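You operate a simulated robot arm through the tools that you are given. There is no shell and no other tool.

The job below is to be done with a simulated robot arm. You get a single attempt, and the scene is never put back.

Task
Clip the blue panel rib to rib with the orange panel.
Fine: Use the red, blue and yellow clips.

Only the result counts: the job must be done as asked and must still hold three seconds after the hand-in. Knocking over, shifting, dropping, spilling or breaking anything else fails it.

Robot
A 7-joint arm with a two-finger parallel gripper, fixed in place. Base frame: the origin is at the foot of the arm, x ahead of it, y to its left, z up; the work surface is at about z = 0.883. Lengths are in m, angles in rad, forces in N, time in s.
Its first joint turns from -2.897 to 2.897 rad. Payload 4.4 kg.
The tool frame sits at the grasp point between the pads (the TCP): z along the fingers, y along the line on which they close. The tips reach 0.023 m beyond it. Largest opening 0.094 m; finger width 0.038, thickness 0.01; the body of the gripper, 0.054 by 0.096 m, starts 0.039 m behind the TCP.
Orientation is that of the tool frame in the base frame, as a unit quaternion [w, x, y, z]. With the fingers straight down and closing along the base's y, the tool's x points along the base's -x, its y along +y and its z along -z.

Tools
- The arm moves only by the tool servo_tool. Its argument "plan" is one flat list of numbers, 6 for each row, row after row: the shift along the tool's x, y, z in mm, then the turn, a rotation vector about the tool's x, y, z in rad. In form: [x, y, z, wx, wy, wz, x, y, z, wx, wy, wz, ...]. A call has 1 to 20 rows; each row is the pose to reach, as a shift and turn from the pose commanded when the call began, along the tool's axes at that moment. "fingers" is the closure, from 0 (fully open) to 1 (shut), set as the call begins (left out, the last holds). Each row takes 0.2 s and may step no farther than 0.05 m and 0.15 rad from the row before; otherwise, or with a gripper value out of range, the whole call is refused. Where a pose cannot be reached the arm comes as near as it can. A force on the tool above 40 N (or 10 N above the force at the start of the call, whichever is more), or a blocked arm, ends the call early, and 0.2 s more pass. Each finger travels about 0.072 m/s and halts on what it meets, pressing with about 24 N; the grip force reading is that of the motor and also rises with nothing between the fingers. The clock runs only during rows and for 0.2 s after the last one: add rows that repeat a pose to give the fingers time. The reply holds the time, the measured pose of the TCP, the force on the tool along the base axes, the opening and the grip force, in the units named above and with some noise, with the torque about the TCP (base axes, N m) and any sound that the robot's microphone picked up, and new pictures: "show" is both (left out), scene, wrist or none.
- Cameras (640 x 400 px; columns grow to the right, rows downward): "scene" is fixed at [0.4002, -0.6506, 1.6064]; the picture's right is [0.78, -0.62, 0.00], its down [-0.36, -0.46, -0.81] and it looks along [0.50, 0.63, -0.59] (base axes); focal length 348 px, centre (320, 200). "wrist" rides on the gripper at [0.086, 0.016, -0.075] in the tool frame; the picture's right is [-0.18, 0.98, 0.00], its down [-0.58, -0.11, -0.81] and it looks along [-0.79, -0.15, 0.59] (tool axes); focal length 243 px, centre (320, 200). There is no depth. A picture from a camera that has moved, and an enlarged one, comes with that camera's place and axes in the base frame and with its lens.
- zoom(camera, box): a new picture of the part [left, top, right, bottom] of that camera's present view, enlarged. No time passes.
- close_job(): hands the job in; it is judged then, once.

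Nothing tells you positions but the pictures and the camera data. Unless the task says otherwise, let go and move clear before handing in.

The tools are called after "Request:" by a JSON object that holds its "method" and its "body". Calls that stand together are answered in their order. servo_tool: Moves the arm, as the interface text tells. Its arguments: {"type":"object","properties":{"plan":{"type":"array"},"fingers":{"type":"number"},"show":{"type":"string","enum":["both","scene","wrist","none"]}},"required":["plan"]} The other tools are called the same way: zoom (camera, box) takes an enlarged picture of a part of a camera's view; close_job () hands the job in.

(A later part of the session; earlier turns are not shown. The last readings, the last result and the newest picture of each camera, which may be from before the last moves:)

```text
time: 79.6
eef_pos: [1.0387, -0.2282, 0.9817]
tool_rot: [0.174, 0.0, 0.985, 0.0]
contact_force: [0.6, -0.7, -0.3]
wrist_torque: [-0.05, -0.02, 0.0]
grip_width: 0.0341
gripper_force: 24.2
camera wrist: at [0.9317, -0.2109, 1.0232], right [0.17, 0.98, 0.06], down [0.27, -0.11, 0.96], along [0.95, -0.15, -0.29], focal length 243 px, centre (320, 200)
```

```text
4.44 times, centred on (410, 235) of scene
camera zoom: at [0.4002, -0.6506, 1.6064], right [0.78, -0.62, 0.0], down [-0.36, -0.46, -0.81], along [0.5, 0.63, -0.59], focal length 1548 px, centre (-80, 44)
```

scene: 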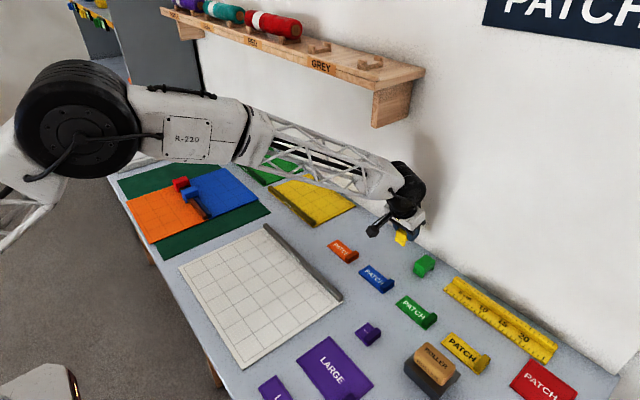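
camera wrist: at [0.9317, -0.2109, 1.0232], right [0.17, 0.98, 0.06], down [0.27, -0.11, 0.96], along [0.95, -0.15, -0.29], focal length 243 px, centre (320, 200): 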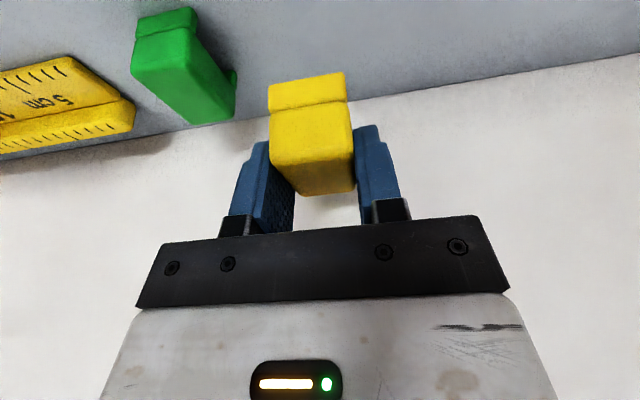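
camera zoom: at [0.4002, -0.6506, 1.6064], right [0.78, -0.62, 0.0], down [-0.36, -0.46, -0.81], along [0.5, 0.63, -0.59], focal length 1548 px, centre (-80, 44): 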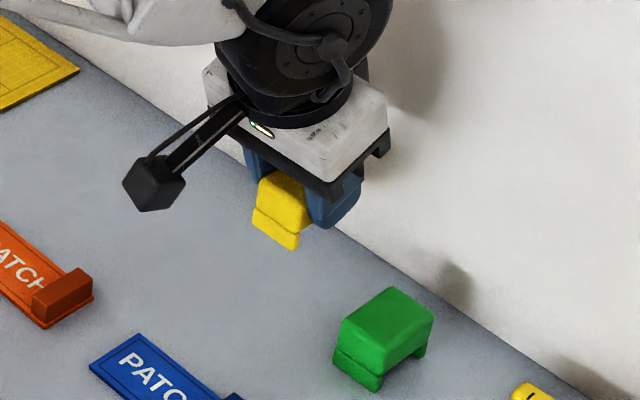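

Yellow is held straight and green is untouched. Carrying it gently, with slow start and stop, to above y≈0.321.

Request:
{"method": "servo_tool", "body": {"plan": [6.9, 11, -2.9, 0, 0, 0, 20.7, 33, -8.7, 0, 0, 0, 41.3, 65.9, -17.4, 0, 0, 0, 65.4, 104.3, -27.6, 0, 0, 0, 89.5, 142.8, -37.7, 0, 0, 0, 113.6, 181.2, -47.9, 0, 0, 0, 137.7, 219.7, -58, 0, 0, 0, 161.8, 258.1, -68.2, 0, 0, 0, 185.9, 296.6, -78.3, 0, 0, 0, 210, 335, -88.5, 0, 0, 0, 234.1, 373.5, -98.6, 0, 0, 0, 258.2, 411.9, -108.8, 0, 0, 0, 278.9, 444.9, -117.5, 0, 0, 0, 299.5, 477.8, -126.2, 0, 0, 0, 316.8, 505.3, -133.4, 0, 0, 0, 330.5, 527.2, -139.2, 0, 0, 0, 339.1, 541, -142.8, 0, 0, 0, 344.3, 549.2, -145, 0, 0, 0, 344.3, 549.2, -145, 0, 0, 0], "fingers": 1.0, "show": "both"}}

Request:
{"method": "zoom", "body": {"camera": "wrist", "box": [180, 0, 460, 200]}}

Request:
{"method": "zoom", "body": {"camera": "scene", "box": [155, 150, 255, 225]}}

```text
time: 83.6
eef_pos: [0.6662, 0.3213, 1.0003]
tool_rot: [0.174, 0.001, 0.985, 0.0]
contact_force: [0.1, -0.1, -0.1]
wrist_torque: [0.01, 0.02, -0.01]
grip_width: 0.0342
gripper_force: 23.9
camera wrist: at [0.5585, 0.3393, 1.042], right [0.17, 0.98, 0.06], down [0.27, -0.11, 0.96], along [0.95, -0.15, -0.29], focal length 243 px, centre (320, 200)
```

scene: 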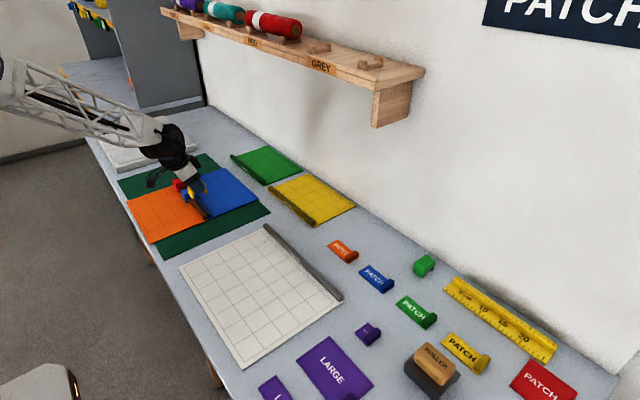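
wrist: 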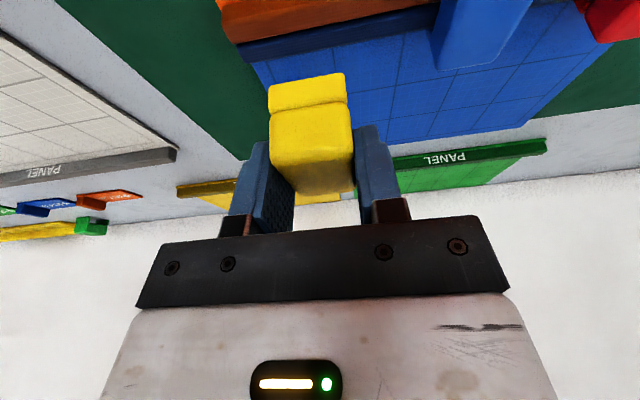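

```text
2.00 times, centred on (320, 100) of wrist
camera zoom: at [0.5585, 0.3393, 1.042], right [0.17, 0.98, 0.06], down [0.27, -0.11, 0.96], along [0.95, -0.15, -0.29], focal length 485 px, centre (320, 400)
```

zoom: 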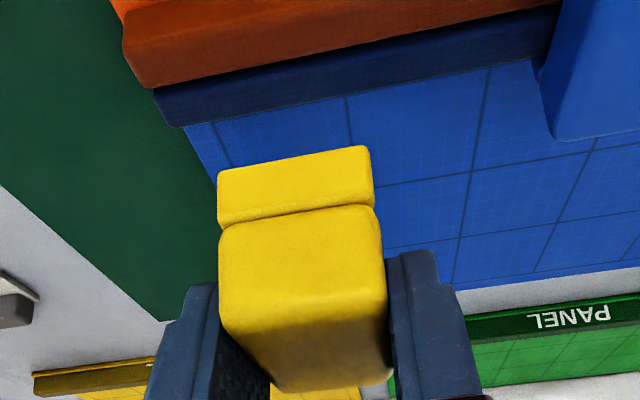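

```text
5.33 times, centred on (205, 188) of scene
camera zoom: at [0.4002, -0.6506, 1.6064], right [0.78, -0.62, 0.0], down [-0.36, -0.46, -0.81], along [0.5, 0.63, -0.59], focal length 1858 px, centre (933, 267)
```

zoom: 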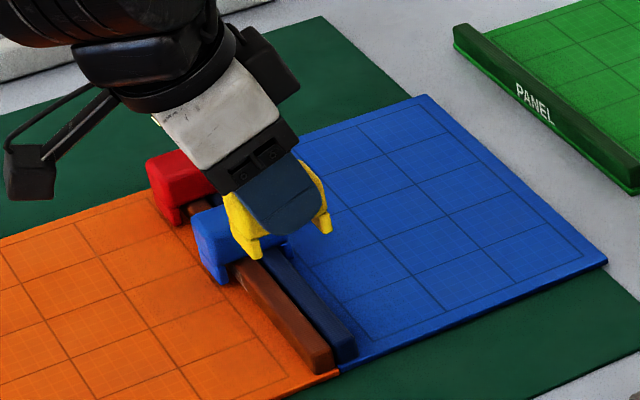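

Yellow is above the near section of the ribs. Shifting −1.7 mm in x for centring and lowering so the legs straddle the ribs.

Request:
{"method": "servo_tool", "body": {"plan": [1.6, 0, -0.6, 0, 0, 0, 6.7, 0, 13.5, 0, 0, 0, 11.9, 0, 27.6, 0, 0, 0, 17, 0, 41.7, 0, 0, 0, 19.5, 0, 48.7, 0, 0, 0, 22.1, 0, 55.8, 0, 0, 0, 22.1, 0, 55.8, 0, 0, 0], "fingers": 1.0, "show": "both"}}

Request:
{"method": "zoom", "body": {"camera": "wrist", "box": [180, 0, 460, 200]}}

Request:
{"method": "zoom", "body": {"camera": "scene", "box": [175, 170, 235, 215]}}

```text
time: 85.2
eef_pos: [0.6635, 0.3212, 0.9411]
tool_rot: [0.173, 0.001, 0.985, 0.0]
contact_force: [0.3, 0.1, -0.4]
wrist_torque: [0.0, -0.01, 0.0]
grip_width: 0.0339
gripper_force: 24.0
camera wrist: at [0.5573, 0.3388, 0.9822], right [0.17, 0.98, 0.06], down [0.27, -0.11, 0.96], along [0.95, -0.15, -0.29], focal length 243 px, centre (320, 200)
```

scene: 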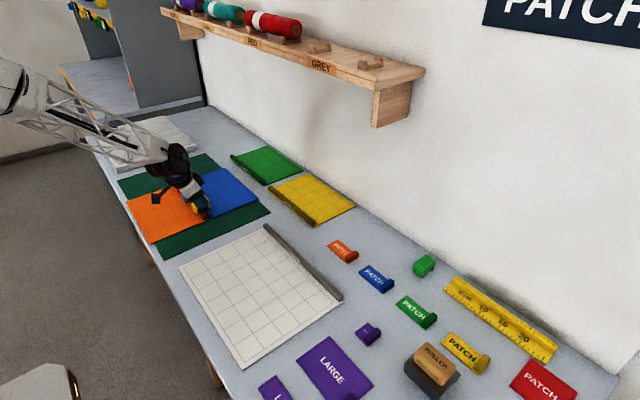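
wrist: 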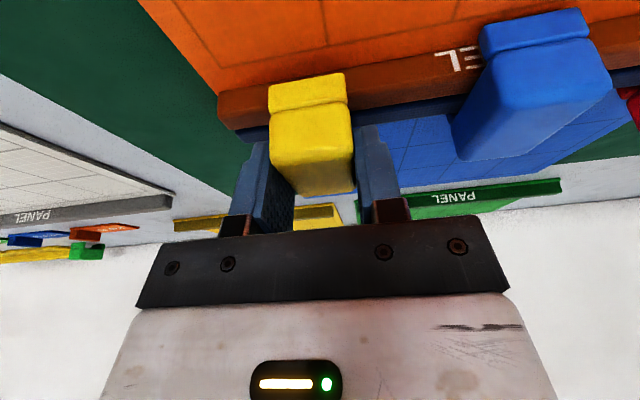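

```text
2.00 times, centred on (320, 100) of wrist
camera zoom: at [0.5573, 0.3388, 0.9822], right [0.17, 0.98, 0.06], down [0.27, -0.11, 0.96], along [0.95, -0.15, -0.29], focal length 485 px, centre (320, 400)
```

zoom: 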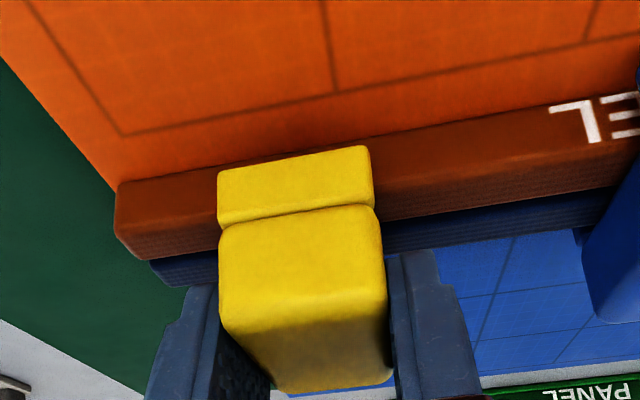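

```text
8.89 times, centred on (205, 192) of scene
camera zoom: at [0.4002, -0.6506, 1.6064], right [0.78, -0.62, 0.0], down [-0.36, -0.46, -0.81], along [0.5, 0.63, -0.59], focal length 3096 px, centre (1342, 267)
```

zoom: 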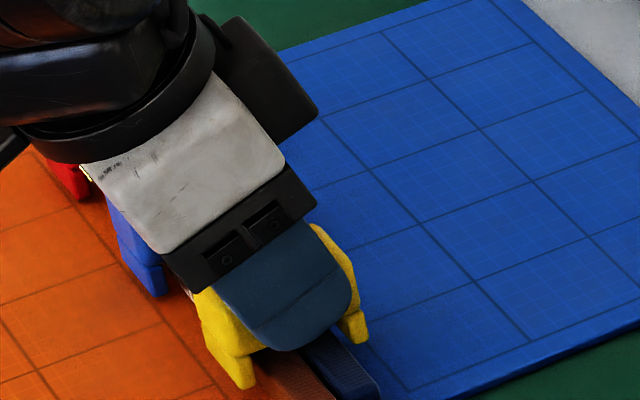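

Legs straddle the ribs without contact. Lowering the rest of the way to seat it.

Request:
{"method": "servo_tool", "body": {"plan": [0.7, 0, 1.9, 0, 0, 0, 1.4, 0, 3.8, 0, 0, 0, 2, 0, 5.6, 0, 0, 0, 2.7, 0, 7.5, 0, 0, 0, 2.7, 0, 7.5, 0, 0, 0], "fingers": 1.0, "show": "both"}}

Request:
{"method": "zoom", "body": {"camera": "wrist", "box": [180, 0, 460, 200]}}

Request:
{"method": "zoom", "body": {"camera": "scene", "box": [175, 170, 235, 215]}}

```text
time: 86.4
eef_pos: [0.6633, 0.3211, 0.9315]
tool_rot: [0.173, 0.001, 0.985, 0.0]
contact_force: [-1.8, -0.3, 3.7]
wrist_torque: [-0.04, 0.09, 0.05]
grip_width: 0.0342
gripper_force: 23.9
camera wrist: at [0.5574, 0.3382, 0.9736], right [0.17, 0.98, 0.06], down [0.27, -0.11, 0.96], along [0.95, -0.15, -0.29], focal length 243 px, centre (320, 200)
```

scene: 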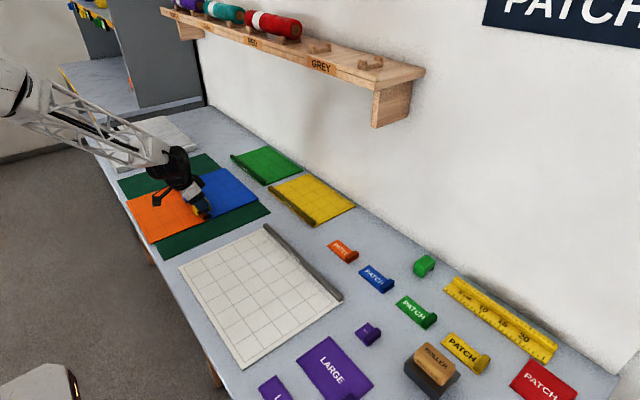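
wrist: 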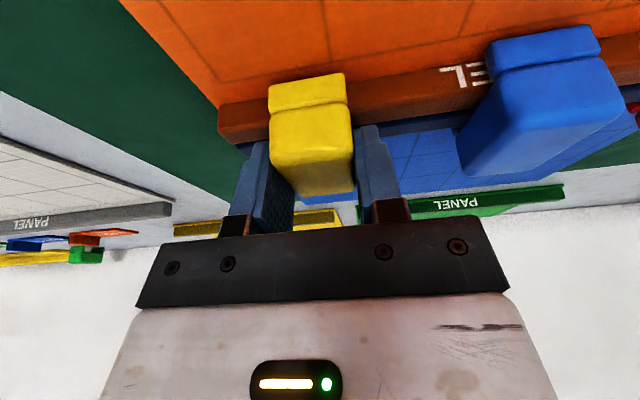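

```text
2.00 times, centred on (320, 100) of wrist
camera zoom: at [0.5574, 0.3382, 0.9736], right [0.17, 0.98, 0.06], down [0.27, -0.11, 0.96], along [0.95, -0.15, -0.29], focal length 485 px, centre (320, 400)
```

zoom: 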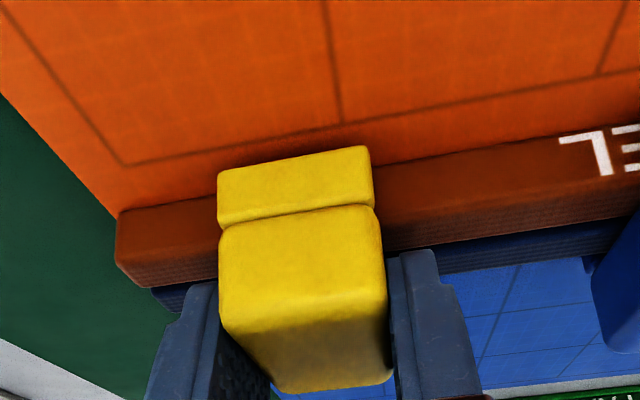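

```text
8.89 times, centred on (205, 192) of scene
camera zoom: at [0.4002, -0.6506, 1.6064], right [0.78, -0.62, 0.0], down [-0.36, -0.46, -0.81], along [0.5, 0.63, -0.59], focal length 3096 px, centre (1342, 267)
```

zoom: 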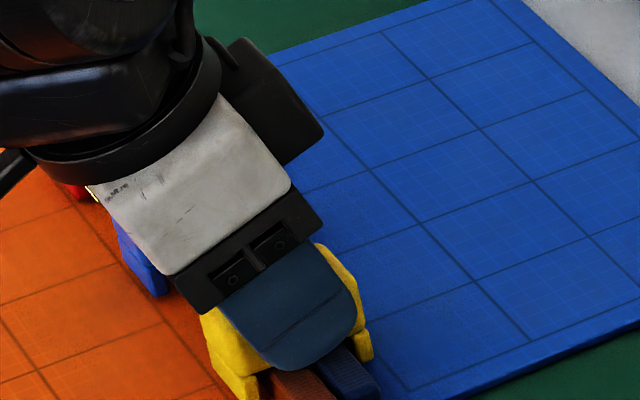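

Seated at about the same height as red was. A light extra press to settle it.

Request:
{"method": "servo_tool", "body": {"plan": [0.3, 0, 0.8, 0, 0, 0, 0.5, 0, 1.4, 0, 0, 0, 0.5, 0, 1.4, 0, 0, 0], "fingers": 1.0, "show": "none"}}

Request:
{"method": "servo_tool", "body": {"plan": [-0.5, 0, -1.4, 0, 0, 0, -0.5, 0, -1.4, 0, 0, 0], "fingers": 1.0, "show": "none"}}

Request:
{"method": "servo_tool", "body": {"plan": [0, 0, 0, 0, 0, 0, 0, 0, 0, 0, 0, 0, -2, 0, -5.6, 0, 0, 0, -7, 0, -18.8, 0, 0, 0, -15.4, 0, -42.3, 0, 0, 0, -24, 0, -65.8, 0, 0, 0, -24, 0, -65.8, 0, 0, 0], "fingers": 0.47, "show": "both"}}

Request:
{"method": "zoom", "body": {"camera": "scene", "box": [165, 165, 225, 210]}}

Request:
{"method": "zoom", "body": {"camera": "scene", "box": [185, 185, 217, 209]}}

```text
time: 87.2
eef_pos: [0.6649, 0.3212, 0.9316]
tool_rot: [0.174, 0.0, 0.985, 0.0]
contact_force: [-1.8, 2.5, 14.5]
wrist_torque: [0.07, 0.21, 0.01]
grip_width: 0.0341
gripper_force: 23.9
```

```text
time: 87.8
eef_pos: [0.6644, 0.3212, 0.932]
tool_rot: [0.174, 0.001, 0.985, 0.0]
contact_force: [2.0, -0.5, 6.7]
wrist_torque: [0.04, 0.0, -0.02]
grip_width: 0.0341
gripper_force: 24.3
```

```text
time: 89.4
eef_pos: [0.6654, 0.3212, 1.0023]
tool_rot: [0.174, 0.0, 0.985, 0.0]
contact_force: [-0.3, -0.2, 0.1]
wrist_torque: [0.01, 0.0, -0.02]
grip_width: 0.0501
gripper_force: 0.1
camera wrist: at [0.5581, 0.3387, 1.0441], right [0.17, 0.98, 0.06], down [0.27, -0.11, 0.96], along [0.95, -0.15, -0.29], focal length 243 px, centre (320, 200)
```

scene: 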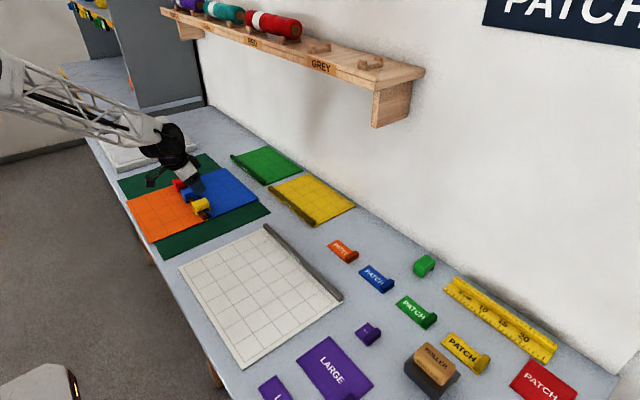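
wrist: 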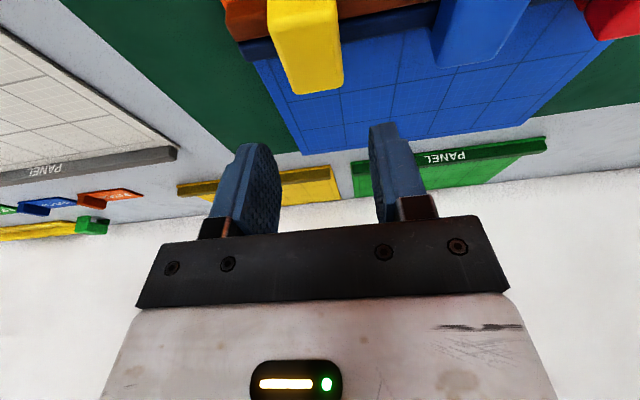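

```text
8.89 times, centred on (195, 188) of scene
camera zoom: at [0.4002, -0.6506, 1.6064], right [0.78, -0.62, 0.0], down [-0.36, -0.46, -0.81], along [0.5, 0.63, -0.59], focal length 3096 px, centre (1431, 311)
```

zoom: 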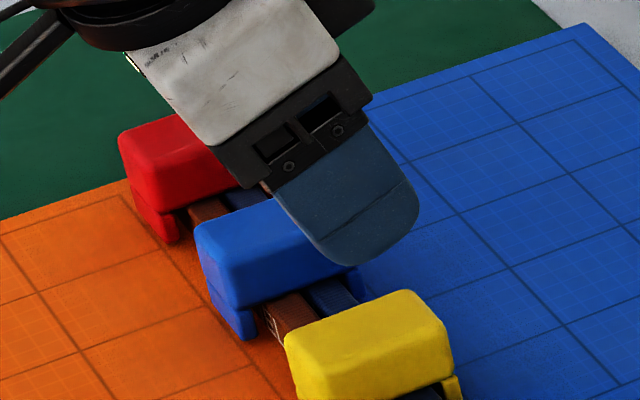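

```text
16.00 times, centred on (201, 197) of scene
camera zoom: at [0.4002, -0.6506, 1.6064], right [0.78, -0.62, 0.0], down [-0.36, -0.46, -0.81], along [0.5, 0.63, -0.59], focal length 5573 px, centre (2224, 248)
```

zoom: 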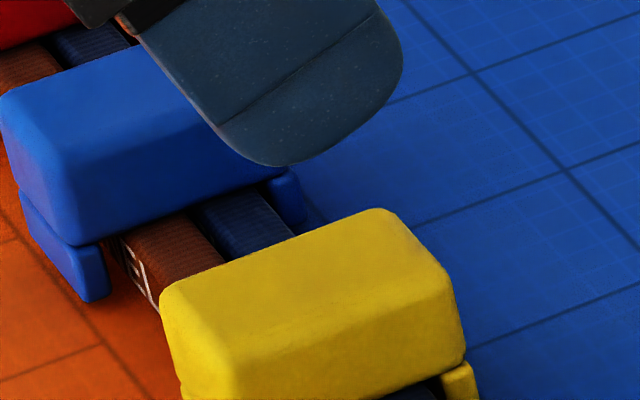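

All three clips are in place. I'll back off to view them from the front and check that they are level.

Request:
{"method": "servo_tool", "body": {"plan": [25, 25, -20, 0, 0, 0, 50, 55, -40, 0, 0, 0, 85, 88, -60, 0, 0, 0, 115, 88, -70, 0, 0, 0, 115, 88, -70, 0, 0, 0], "fingers": 0.47, "show": "both"}}

Request:
{"method": "zoom", "body": {"camera": "wrist", "box": [150, 0, 450, 160]}}

Request:
{"method": "zoom", "body": {"camera": "scene", "box": [170, 168, 226, 210]}}

Request:
{"method": "zoom", "body": {"camera": "scene", "box": [187, 190, 219, 214]}}

```text
refused: row 3 steps farther than a row can; nothing moved
```

```text
2.13 times, centred on (300, 80) of wrist
camera zoom: at [0.5581, 0.3387, 1.0441], right [0.17, 0.98, 0.06], down [0.27, -0.11, 0.96], along [0.95, -0.15, -0.29], focal length 518 px, centre (363, 456)
```

zoom: 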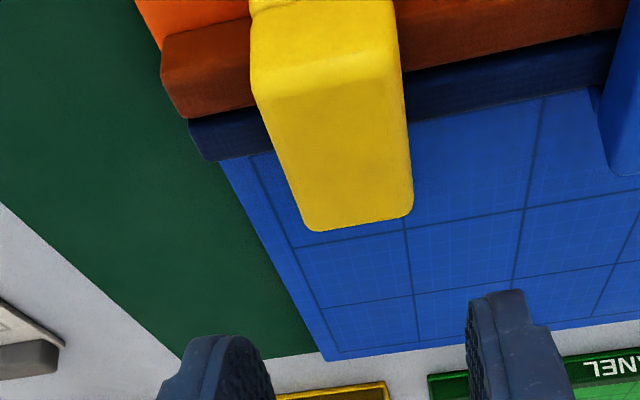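

```text
9.52 times, centred on (198, 189) of scene
camera zoom: at [0.4002, -0.6506, 1.6064], right [0.78, -0.62, 0.0], down [-0.36, -0.46, -0.81], along [0.5, 0.63, -0.59], focal length 3317 px, centre (1482, 305)
```

zoom: 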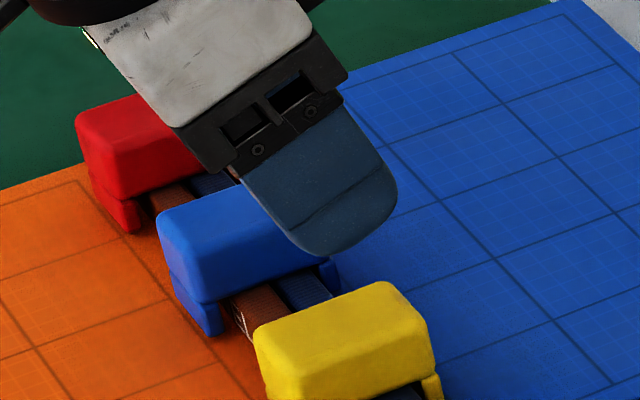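

```text
16.00 times, centred on (203, 202) of scene
camera zoom: at [0.4002, -0.6506, 1.6064], right [0.78, -0.62, 0.0], down [-0.36, -0.46, -0.81], along [0.5, 0.63, -0.59], focal length 5573 px, centre (2192, 168)
```

zoom: 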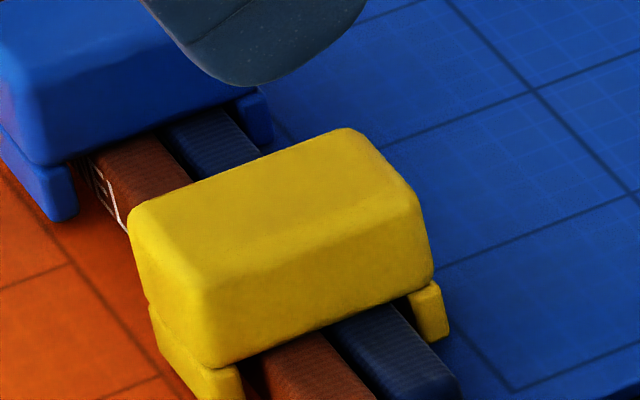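

Yellow looks level and centred. I'll back off in smaller steps for the front view.

Request:
{"method": "servo_tool", "body": {"plan": [20, 20, -20, 0, 0, 0, 45, 45, -40, 0, 0, 0, 75, 75, -55, 0, 0, 0, 105, 88, -70, 0, 0, 0, 115, 88, -72, 0, 0, 0, 115, 88, -72, 0, 0, 0], "fingers": 0.47, "show": "both"}}

Request:
{"method": "zoom", "body": {"camera": "wrist", "box": [150, 0, 450, 160]}}

Request:
{"method": "zoom", "body": {"camera": "scene", "box": [170, 168, 226, 216]}}

```text
time: 90.8
eef_pos: [0.5315, 0.4079, 1.0279]
tool_rot: [0.174, 0.001, 0.985, -0.001]
contact_force: [0.0, 0.5, -0.3]
wrist_torque: [0.02, 0.01, 0.06]
grip_width: 0.0498
gripper_force: 0.1
camera wrist: at [0.4236, 0.4257, 1.07], right [0.17, 0.98, 0.06], down [0.27, -0.11, 0.96], along [0.95, -0.15, -0.29], focal length 243 px, centre (320, 200)
```

scene: 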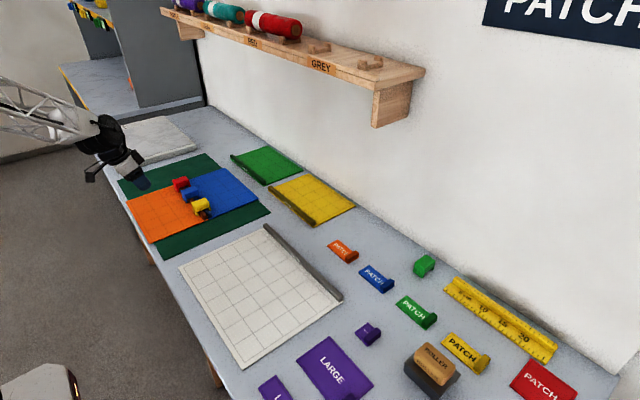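
wrist: 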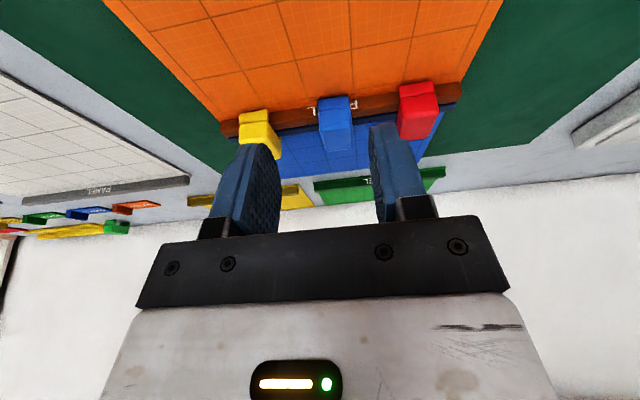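

```text
2.13 times, centred on (300, 80) of wrist
camera zoom: at [0.4236, 0.4257, 1.07], right [0.17, 0.98, 0.06], down [0.27, -0.11, 0.96], along [0.95, -0.15, -0.29], focal length 518 px, centre (363, 456)
```

zoom: 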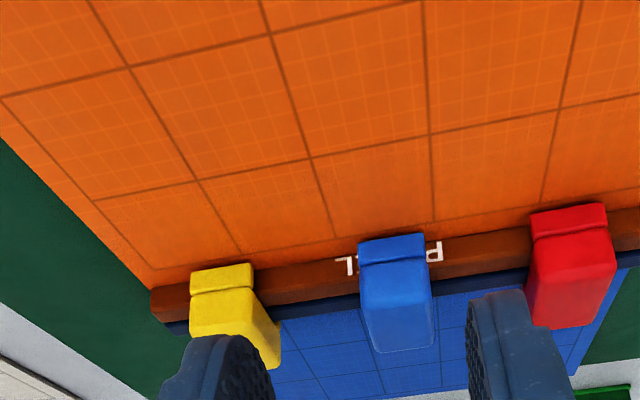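

```text
8.33 times, centred on (198, 192) of scene
camera zoom: at [0.4002, -0.6506, 1.6064], right [0.78, -0.62, 0.0], down [-0.36, -0.46, -0.81], along [0.5, 0.63, -0.59], focal length 2903 px, centre (1337, 267)
```

zoom: 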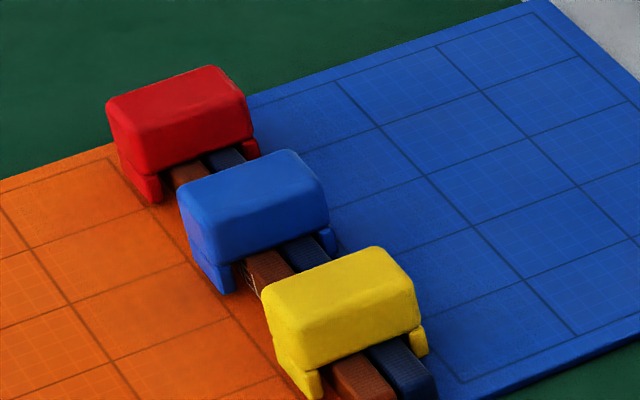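

All three clips are level with no warning plates. I'll press yellow's top with closed fingers, as I did with the other two, to confirm it stops at the same height.

Request:
{"method": "servo_tool", "body": {"plan": [-28, -22, 21.5, 0, 0, 0, -56, -43, 43, 0, 0, 0, -84, -65, 65, 0, 0, 0, -111.2, -86.9, 86.3, 0, 0, 0, -111.2, -86.9, 86.3, 0, 0, 0, -107.2, -86.9, 97, 0, 0, 0, -103.3, -86.9, 107.9, 0, 0, 0, -102.6, -86.9, 109.8, 0, 0, 0, -101.9, -86.9, 111.7, 0, 0, 0, -101.3, -86.9, 113.5, 0, 0, 0, -100.9, -86.9, 114.5, 0, 0, 0, -100.9, -86.9, 114.5, 0, 0, 0], "fingers": 1.0, "show": "both"}}

Request:
{"method": "zoom", "body": {"camera": "scene", "box": [170, 168, 226, 216]}}

```text
time: 93.4
eef_pos: [0.6657, 0.3214, 0.9575]
tool_rot: [0.174, 0.0, 0.985, -0.001]
contact_force: [-0.5, -1.1, 4.0]
wrist_torque: [-0.01, 0.04, -0.01]
grip_width: 0.0
gripper_force: 23.8
camera wrist: at [0.5589, 0.3391, 0.9995], right [0.17, 0.98, 0.06], down [0.27, -0.11, 0.96], along [0.95, -0.15, -0.28], focal length 243 px, centre (320, 200)
```

scene: 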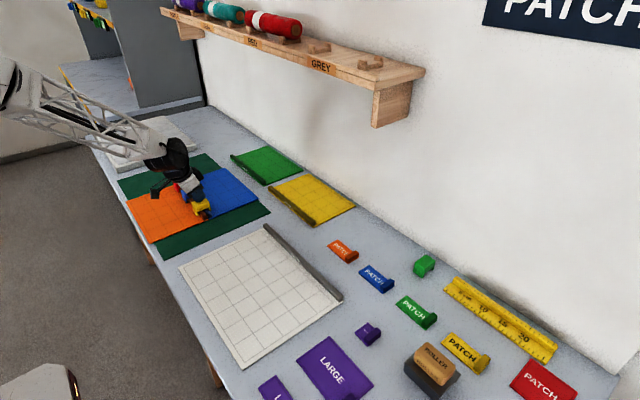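
wrist: 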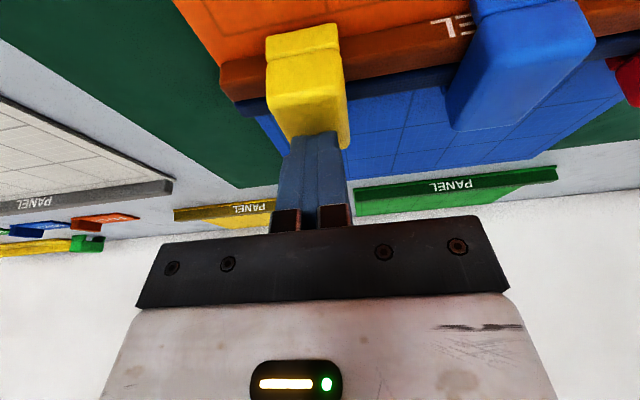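

```text
8.33 times, centred on (198, 192) of scene
camera zoom: at [0.4002, -0.6506, 1.6064], right [0.78, -0.62, 0.0], down [-0.36, -0.46, -0.81], along [0.5, 0.63, -0.59], focal length 2903 px, centre (1337, 267)
```

zoom: 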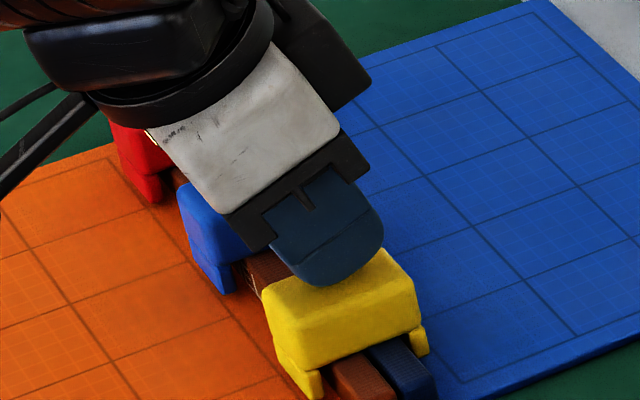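

Contact at the same height (0.9575). Pressing harder to make sure it is fully home.

Request:
{"method": "servo_tool", "body": {"plan": [0.34, 0, 0.94, 0, 0, 0, 0.68, 0, 1.88, 0, 0, 0, 1, 0, 2.8, 0, 0, 0, 1, 0, 2.8, 0, 0, 0], "fingers": 1.0, "show": "none"}}

Request:
{"method": "zoom", "body": {"camera": "wrist", "box": [200, 0, 500, 160]}}

```text
time: 94.6
eef_pos: [0.6671, 0.3231, 0.9584]
tool_rot: [0.175, 0.001, 0.985, 0.0]
contact_force: [-0.6, -0.7, 8.3]
wrist_torque: [-0.03, 0.11, -0.03]
grip_width: 0.0001
gripper_force: 23.5
stopped in row 4: the force on the tool passed its limit at 41 N (the readings are from after the stop); the commanded pose is now the measured one
```

```text
2.13 times, centred on (350, 80) of wrist
camera zoom: at [0.5597, 0.3404, 0.9989], right [0.17, 0.98, 0.07], down [0.27, -0.11, 0.96], along [0.95, -0.15, -0.28], focal length 518 px, centre (256, 456)
```

zoom: 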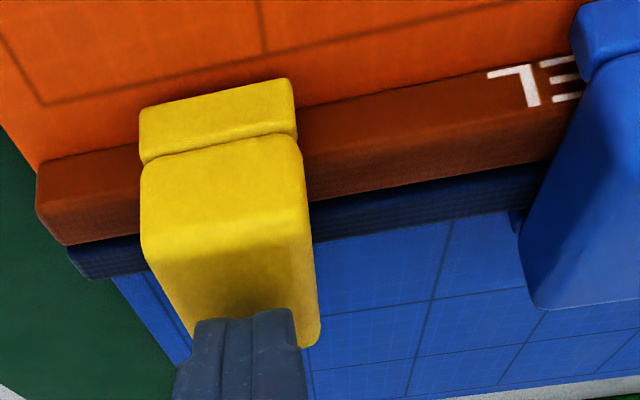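

All three clips bottom out at the same height. As a careful check of whether the yellow clip is really held, I'll grip it again and tug it up by a few mm.

Request:
{"method": "servo_tool", "body": {"plan": [-4.8, 0, -13, 0, 0, 0, -9.6, 0, -26.3, 0, 0, 0, -9.6, 0, -26.3, 0, 0, 0, -9.6, 0, -26.3, 0, 0, 0, -5, -2, -13, 0, 0, 0, 0, -2, 0, 0, 0, 0, 4.3, -2, 11.7, 0, 0, 0, 8.2, -2, 22.6, 0, 0, 0, 8.2, -2, 22.6, 0, 0, 0], "fingers": 0.47, "show": "wrist"}}

Request:
{"method": "zoom", "body": {"camera": "scene", "box": [175, 170, 235, 215]}}

```text
time: 96.6
eef_pos: [0.6667, 0.3231, 0.9328]
tool_rot: [0.174, 0.002, 0.985, 0.001]
contact_force: [0.1, 0.0, -0.1]
wrist_torque: [0.02, -0.02, -0.03]
grip_width: 0.0495
gripper_force: 0.1
camera wrist: at [0.56, 0.3398, 0.9739], right [0.17, 0.98, 0.06], down [0.27, -0.11, 0.96], along [0.95, -0.15, -0.28], focal length 243 px, centre (320, 200)
```

wrist: 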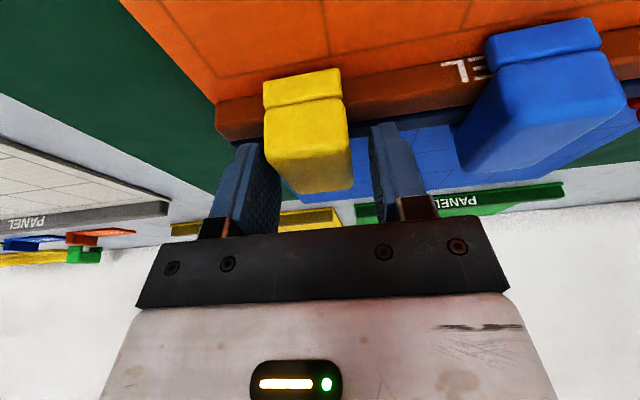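

```text
8.89 times, centred on (205, 192) of scene
camera zoom: at [0.4002, -0.6506, 1.6064], right [0.78, -0.62, 0.0], down [-0.36, -0.46, -0.81], along [0.5, 0.63, -0.59], focal length 3096 px, centre (1342, 267)
```

zoom: 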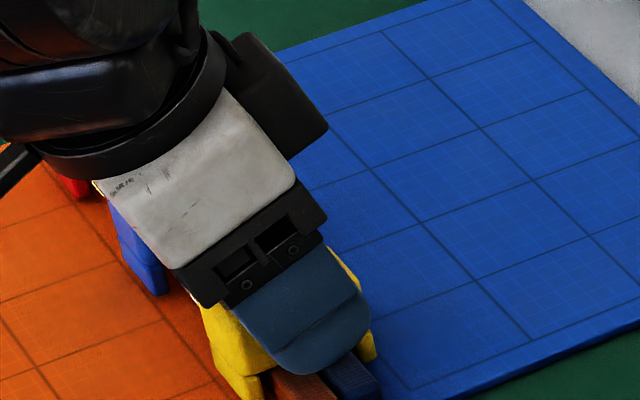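

Fingers are around yellow. Closing, then a slow 4 mm lift.

Request:
{"method": "servo_tool", "body": {"plan": [0, 0, 0, 0, 0, 0, 0, 0, 0, 0, 0, 0, 0, 0, 0, 0, 0, 0, -0.7, 0, -1.9, 0, 0, 0, -1.4, 0, -3.8, 0, 0, 0, -1.4, 0, -3.8, 0, 0, 0], "fingers": 1.0, "show": "wrist"}}

Request:
{"method": "zoom", "body": {"camera": "scene", "box": [175, 170, 235, 215]}}

Request:
{"method": "zoom", "body": {"camera": "scene", "box": [192, 195, 232, 225]}}

```text
time: 98.0
eef_pos: [0.6673, 0.3215, 0.9355]
tool_rot: [0.175, 0.0, 0.985, 0.001]
contact_force: [-0.1, 0.4, -1.0]
wrist_torque: [0.01, -0.01, 0.01]
grip_width: 0.0342
gripper_force: 23.5
camera wrist: at [0.5598, 0.3387, 0.978], right [0.17, 0.98, 0.06], down [0.27, -0.11, 0.96], along [0.95, -0.15, -0.28], focal length 243 px, centre (320, 200)
```

wrist: 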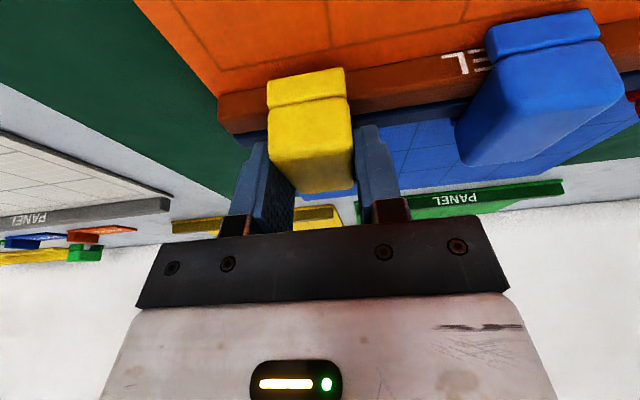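

```text
8.89 times, centred on (205, 192) of scene
camera zoom: at [0.4002, -0.6506, 1.6064], right [0.78, -0.62, 0.0], down [-0.36, -0.46, -0.81], along [0.5, 0.63, -0.59], focal length 3096 px, centre (1342, 267)
```

zoom: 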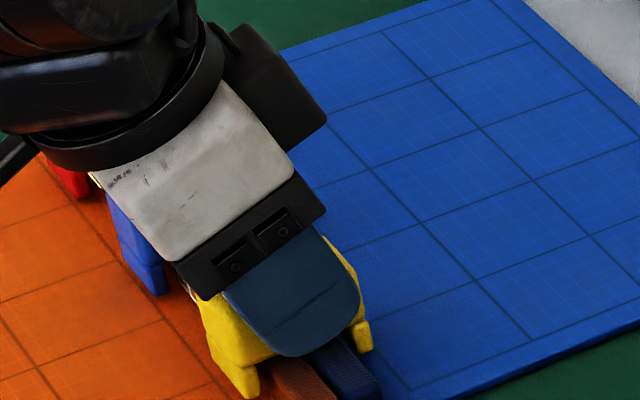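

```text
13.33 times, centred on (212, 210) of scene
camera zoom: at [0.4002, -0.6506, 1.6064], right [0.78, -0.62, 0.0], down [-0.36, -0.46, -0.81], along [0.5, 0.63, -0.59], focal length 4644 px, centre (1760, 67)
```

zoom: 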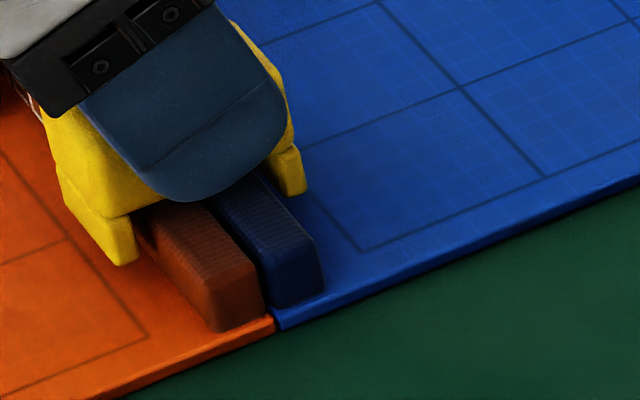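

The yellow clip lifts off freely, so it is only resting there. The white plate on blue, which resisted 12 N and stayed up, looks like a real latched state that my top press undid. I'll experiment with yellow in hand: lift, then lower briskly as I did with blue, and look for the plate.

Request:
{"method": "servo_tool", "body": {"plan": [-2.2, 0, -6, 0, 0, 0, -6.9, 0, -18.8, 0, 0, 0, -6.9, 0, -18.8, 0, 0, 0, -4.6, 0, -12.5, 0, 0, 0, -2.3, 0, -6.2, 0, 0, 0, 0, 0, 0, 0, 0, 0, 0, 0, 0, 0, 0, 0], "fingers": 1.0, "show": "wrist"}}

Request:
{"method": "zoom", "body": {"camera": "wrist", "box": [240, 50, 400, 210]}}

```text
time: 99.6
eef_pos: [0.6683, 0.3217, 0.9367]
tool_rot: [0.175, 0.0, 0.985, 0.001]
contact_force: [-2.9, -0.3, 11.3]
wrist_torque: [-0.07, 0.08, 0.03]
grip_width: 0.0339
gripper_force: 23.6
camera wrist: at [0.5609, 0.3384, 0.9781], right [0.17, 0.98, 0.07], down [0.27, -0.11, 0.96], along [0.95, -0.15, -0.28], focal length 243 px, centre (320, 200)
```

wrist: 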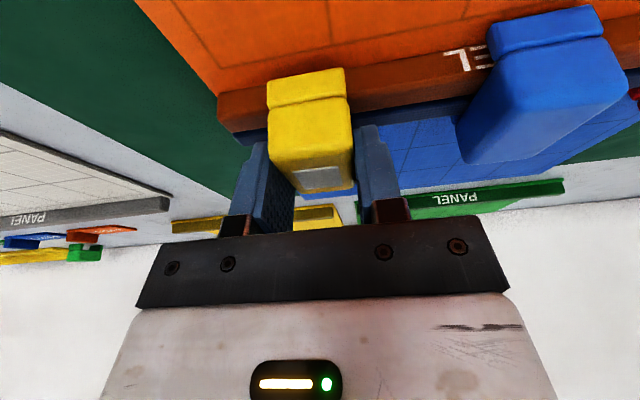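

```text
2.50 times, centred on (320, 130) of wrist
camera zoom: at [0.5609, 0.3384, 0.9781], right [0.17, 0.98, 0.07], down [0.27, -0.11, 0.96], along [0.95, -0.15, -0.28], focal length 606 px, centre (320, 375)
```

zoom: 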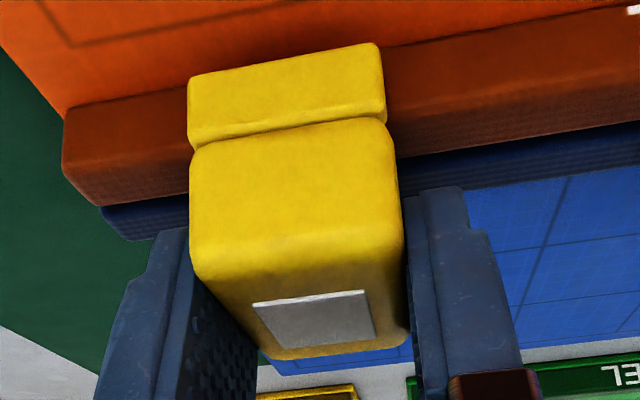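

The plate appeared with the brisk lowering, and there is real resistance now. I'll look at how yellow sits in this state.

Request:
{"method": "zoom", "body": {"camera": "scene", "box": [187, 192, 219, 216]}}

Request:
{"method": "zoom", "body": {"camera": "scene", "box": [170, 168, 226, 216]}}

```text
16.00 times, centred on (203, 204) of scene
camera zoom: at [0.4002, -0.6506, 1.6064], right [0.78, -0.62, 0.0], down [-0.36, -0.46, -0.81], along [0.5, 0.63, -0.59], focal length 5573 px, centre (2192, 136)
```

zoom: 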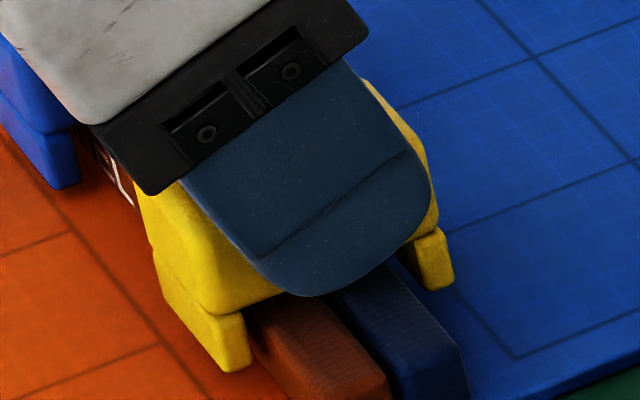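

```text
8.33 times, centred on (198, 192) of scene
camera zoom: at [0.4002, -0.6506, 1.6064], right [0.78, -0.62, 0.0], down [-0.36, -0.46, -0.81], along [0.5, 0.63, -0.59], focal length 2903 px, centre (1337, 267)
```

zoom: 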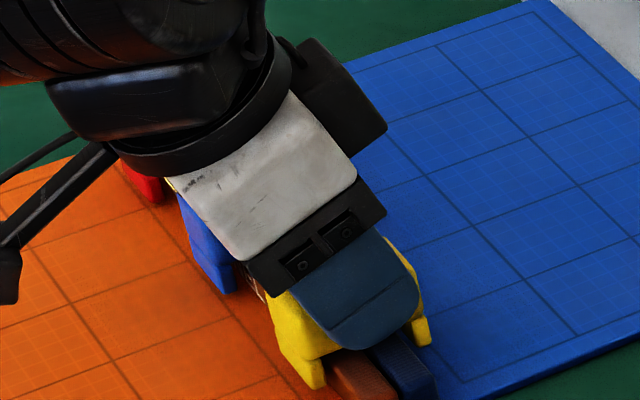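

In this state yellow sits about 3 mm above fully seated. To find out whether it is latched or just wedged, I'll tug gently upward and watch the force.

Request:
{"method": "servo_tool", "body": {"plan": [-0.5, 0, -1.2, 0, 0, 0, -1, 0, -2.6, 0, 0, 0, -1.4, 0, -3.8, 0, 0, 0, -1.4, 0, -3.8, 0, 0, 0], "fingers": 1.0, "show": "wrist"}}

Request:
{"method": "zoom", "body": {"camera": "wrist", "box": [240, 50, 400, 210]}}

Request:
{"method": "zoom", "body": {"camera": "scene", "box": [187, 192, 219, 216]}}

```text
time: 100.6
eef_pos: [0.668, 0.3219, 0.9413]
tool_rot: [0.174, 0.001, 0.985, 0.001]
contact_force: [-0.5, -0.5, -1.1]
wrist_torque: [-0.03, 0.0, 0.04]
grip_width: 0.0342
gripper_force: 23.5
camera wrist: at [0.5599, 0.3385, 0.982], right [0.17, 0.98, 0.06], down [0.27, -0.11, 0.96], along [0.95, -0.15, -0.28], focal length 243 px, centre (320, 200)
```

wrist: 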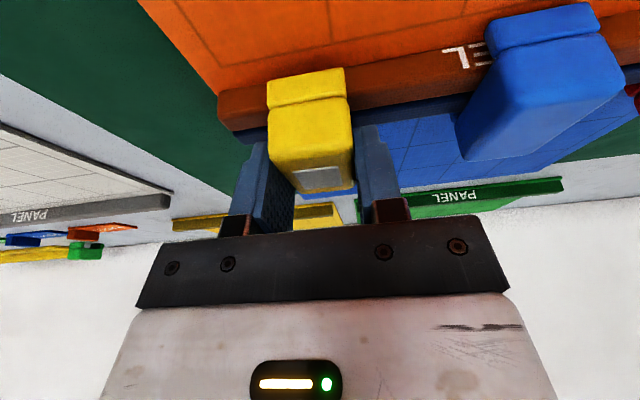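

```text
2.50 times, centred on (320, 130) of wrist
camera zoom: at [0.5599, 0.3385, 0.982], right [0.17, 0.98, 0.06], down [0.27, -0.11, 0.96], along [0.95, -0.15, -0.28], focal length 606 px, centre (320, 375)
```

zoom: 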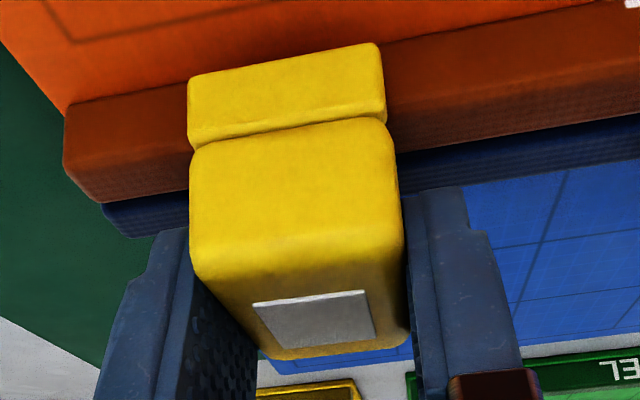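

```text
16.00 times, centred on (203, 204) of scene
camera zoom: at [0.4002, -0.6506, 1.6064], right [0.78, -0.62, 0.0], down [-0.36, -0.46, -0.81], along [0.5, 0.63, -0.59], focal length 5573 px, centre (2192, 136)
```

zoom: 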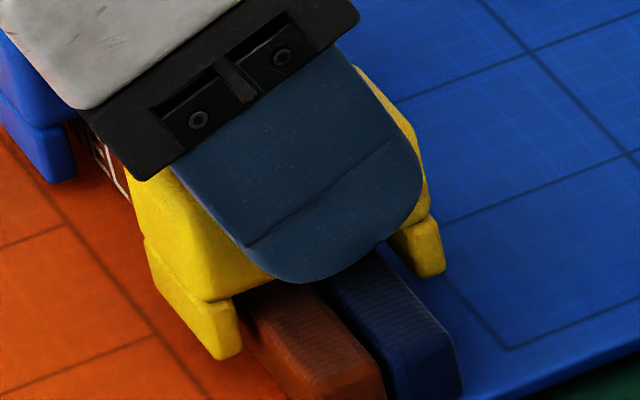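

The panels rose together with the clip, so the white plate means latched, and the earlier "seated" clips were only resting. Yellow latched about 3–4 mm high, which would let it tip on release. I'll lower it back and press further, to see whether it goes down to fully seated.

Request:
{"method": "servo_tool", "body": {"plan": [0.7, 0, 1.9, 0, 0, 0, 1.6, 0, 4.3, 0, 0, 0, 1.9, 0, 5.2, 0, 0, 0, 2.2, 0, 6.1, 0, 0, 0, 2.6, 0, 7, 0, 0, 0, 2.6, 0, 7, 0, 0, 0], "fingers": 1.0, "show": "wrist"}}

Request:
{"method": "zoom", "body": {"camera": "wrist", "box": [240, 50, 400, 210]}}

Request:
{"method": "zoom", "body": {"camera": "scene", "box": [187, 192, 219, 216]}}

```text
time: 102.0
eef_pos: [0.6664, 0.3208, 0.9325]
tool_rot: [0.175, 0.001, 0.985, 0.0]
contact_force: [-0.2, 0.0, 0.4]
wrist_torque: [0.0, -0.01, -0.01]
grip_width: 0.0341
gripper_force: 24.1
camera wrist: at [0.5592, 0.3385, 0.9743], right [0.17, 0.98, 0.06], down [0.27, -0.11, 0.96], along [0.95, -0.15, -0.28], focal length 243 px, centre (320, 200)
```

wrist: 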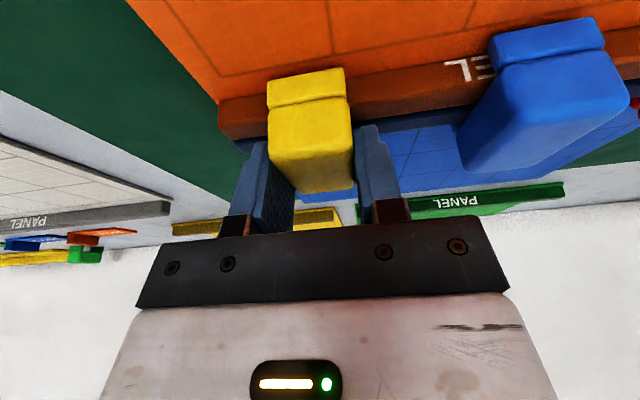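

```text
2.50 times, centred on (320, 130) of wrist
camera zoom: at [0.5592, 0.3385, 0.9743], right [0.17, 0.98, 0.06], down [0.27, -0.11, 0.96], along [0.95, -0.15, -0.28], focal length 606 px, centre (320, 375)
```

zoom: 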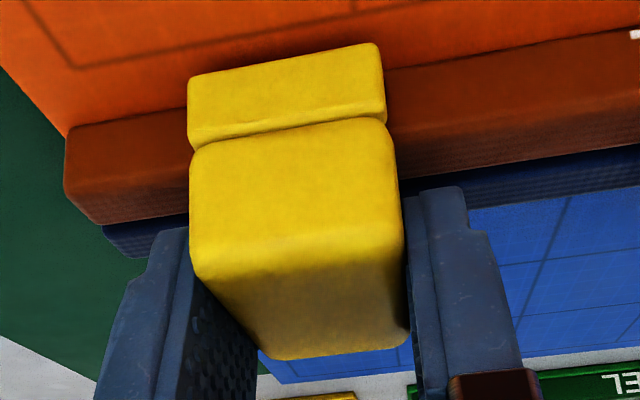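

```text
16.00 times, centred on (203, 204) of scene
camera zoom: at [0.4002, -0.6506, 1.6064], right [0.78, -0.62, 0.0], down [-0.36, -0.46, -0.81], along [0.5, 0.63, -0.59], focal length 5573 px, centre (2192, 136)
```

zoom: 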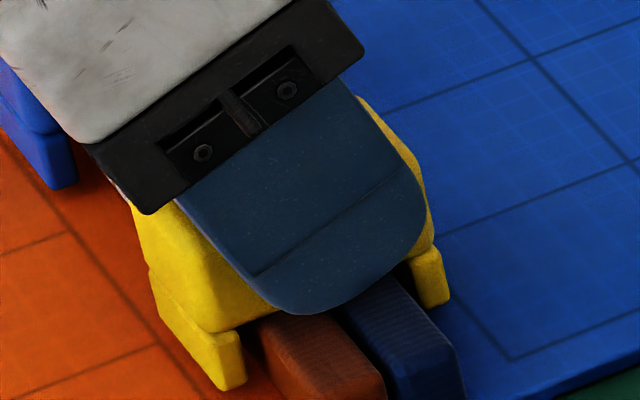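

The plate vanished as the clip went down to the seat. I'll tug up again to see whether it is held now.

Request:
{"method": "servo_tool", "body": {"plan": [-0.7, 0, -1.9, 0, 0, 0, -1.4, 0, -3.8, 0, 0, 0, -1.8, 0, -5, 0, 0, 0, -1.8, 0, -5, 0, 0, 0], "fingers": 1.0, "show": "wrist"}}

Request:
{"method": "zoom", "body": {"camera": "wrist", "box": [240, 50, 400, 210]}}

Request:
{"method": "zoom", "body": {"camera": "scene", "box": [187, 192, 219, 216]}}

```text
time: 103.0
eef_pos: [0.6668, 0.3207, 0.9389]
tool_rot: [0.174, 0.001, 0.985, 0.0]
contact_force: [-0.4, 0.6, -0.7]
wrist_torque: [0.01, 0.0, -0.01]
grip_width: 0.0341
gripper_force: 23.7
camera wrist: at [0.5592, 0.3381, 0.9799], right [0.17, 0.98, 0.06], down [0.27, -0.11, 0.96], along [0.95, -0.15, -0.28], focal length 243 px, centre (320, 200)
```

wrist: 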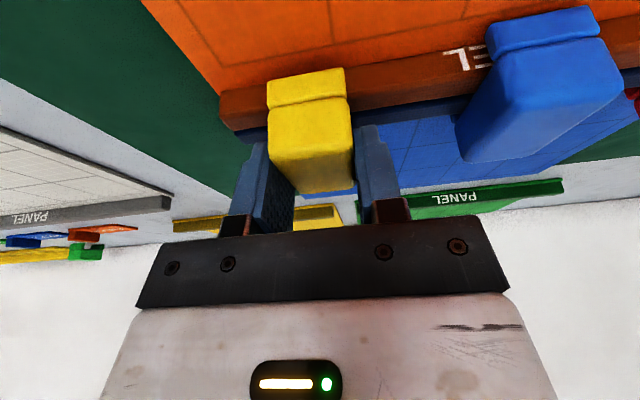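

```text
2.50 times, centred on (320, 130) of wrist
camera zoom: at [0.5592, 0.3381, 0.9799], right [0.17, 0.98, 0.06], down [0.27, -0.11, 0.96], along [0.95, -0.15, -0.28], focal length 606 px, centre (320, 375)
```

zoom: 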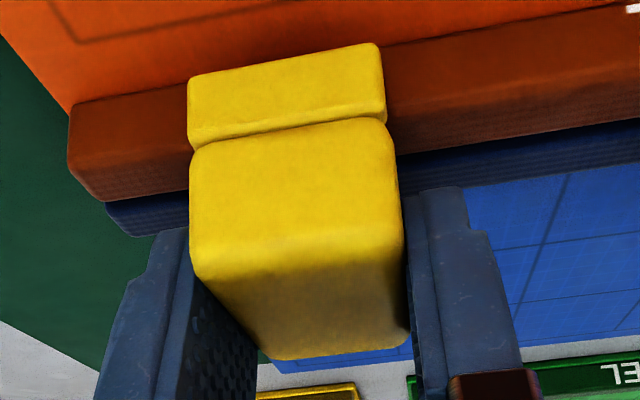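

```text
16.00 times, centred on (203, 204) of scene
camera zoom: at [0.4002, -0.6506, 1.6064], right [0.78, -0.62, 0.0], down [-0.36, -0.46, -0.81], along [0.5, 0.63, -0.59], focal length 5573 px, centre (2192, 136)
```

zoom: 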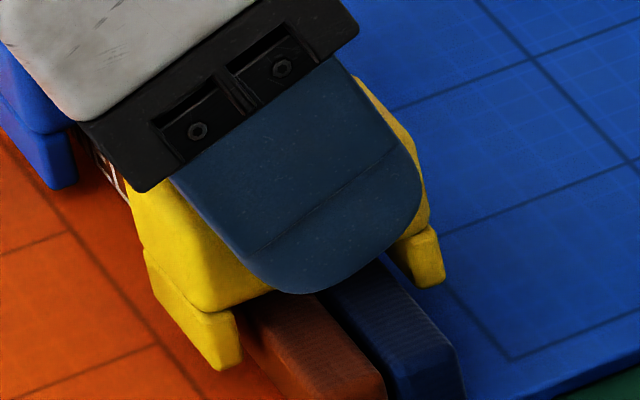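

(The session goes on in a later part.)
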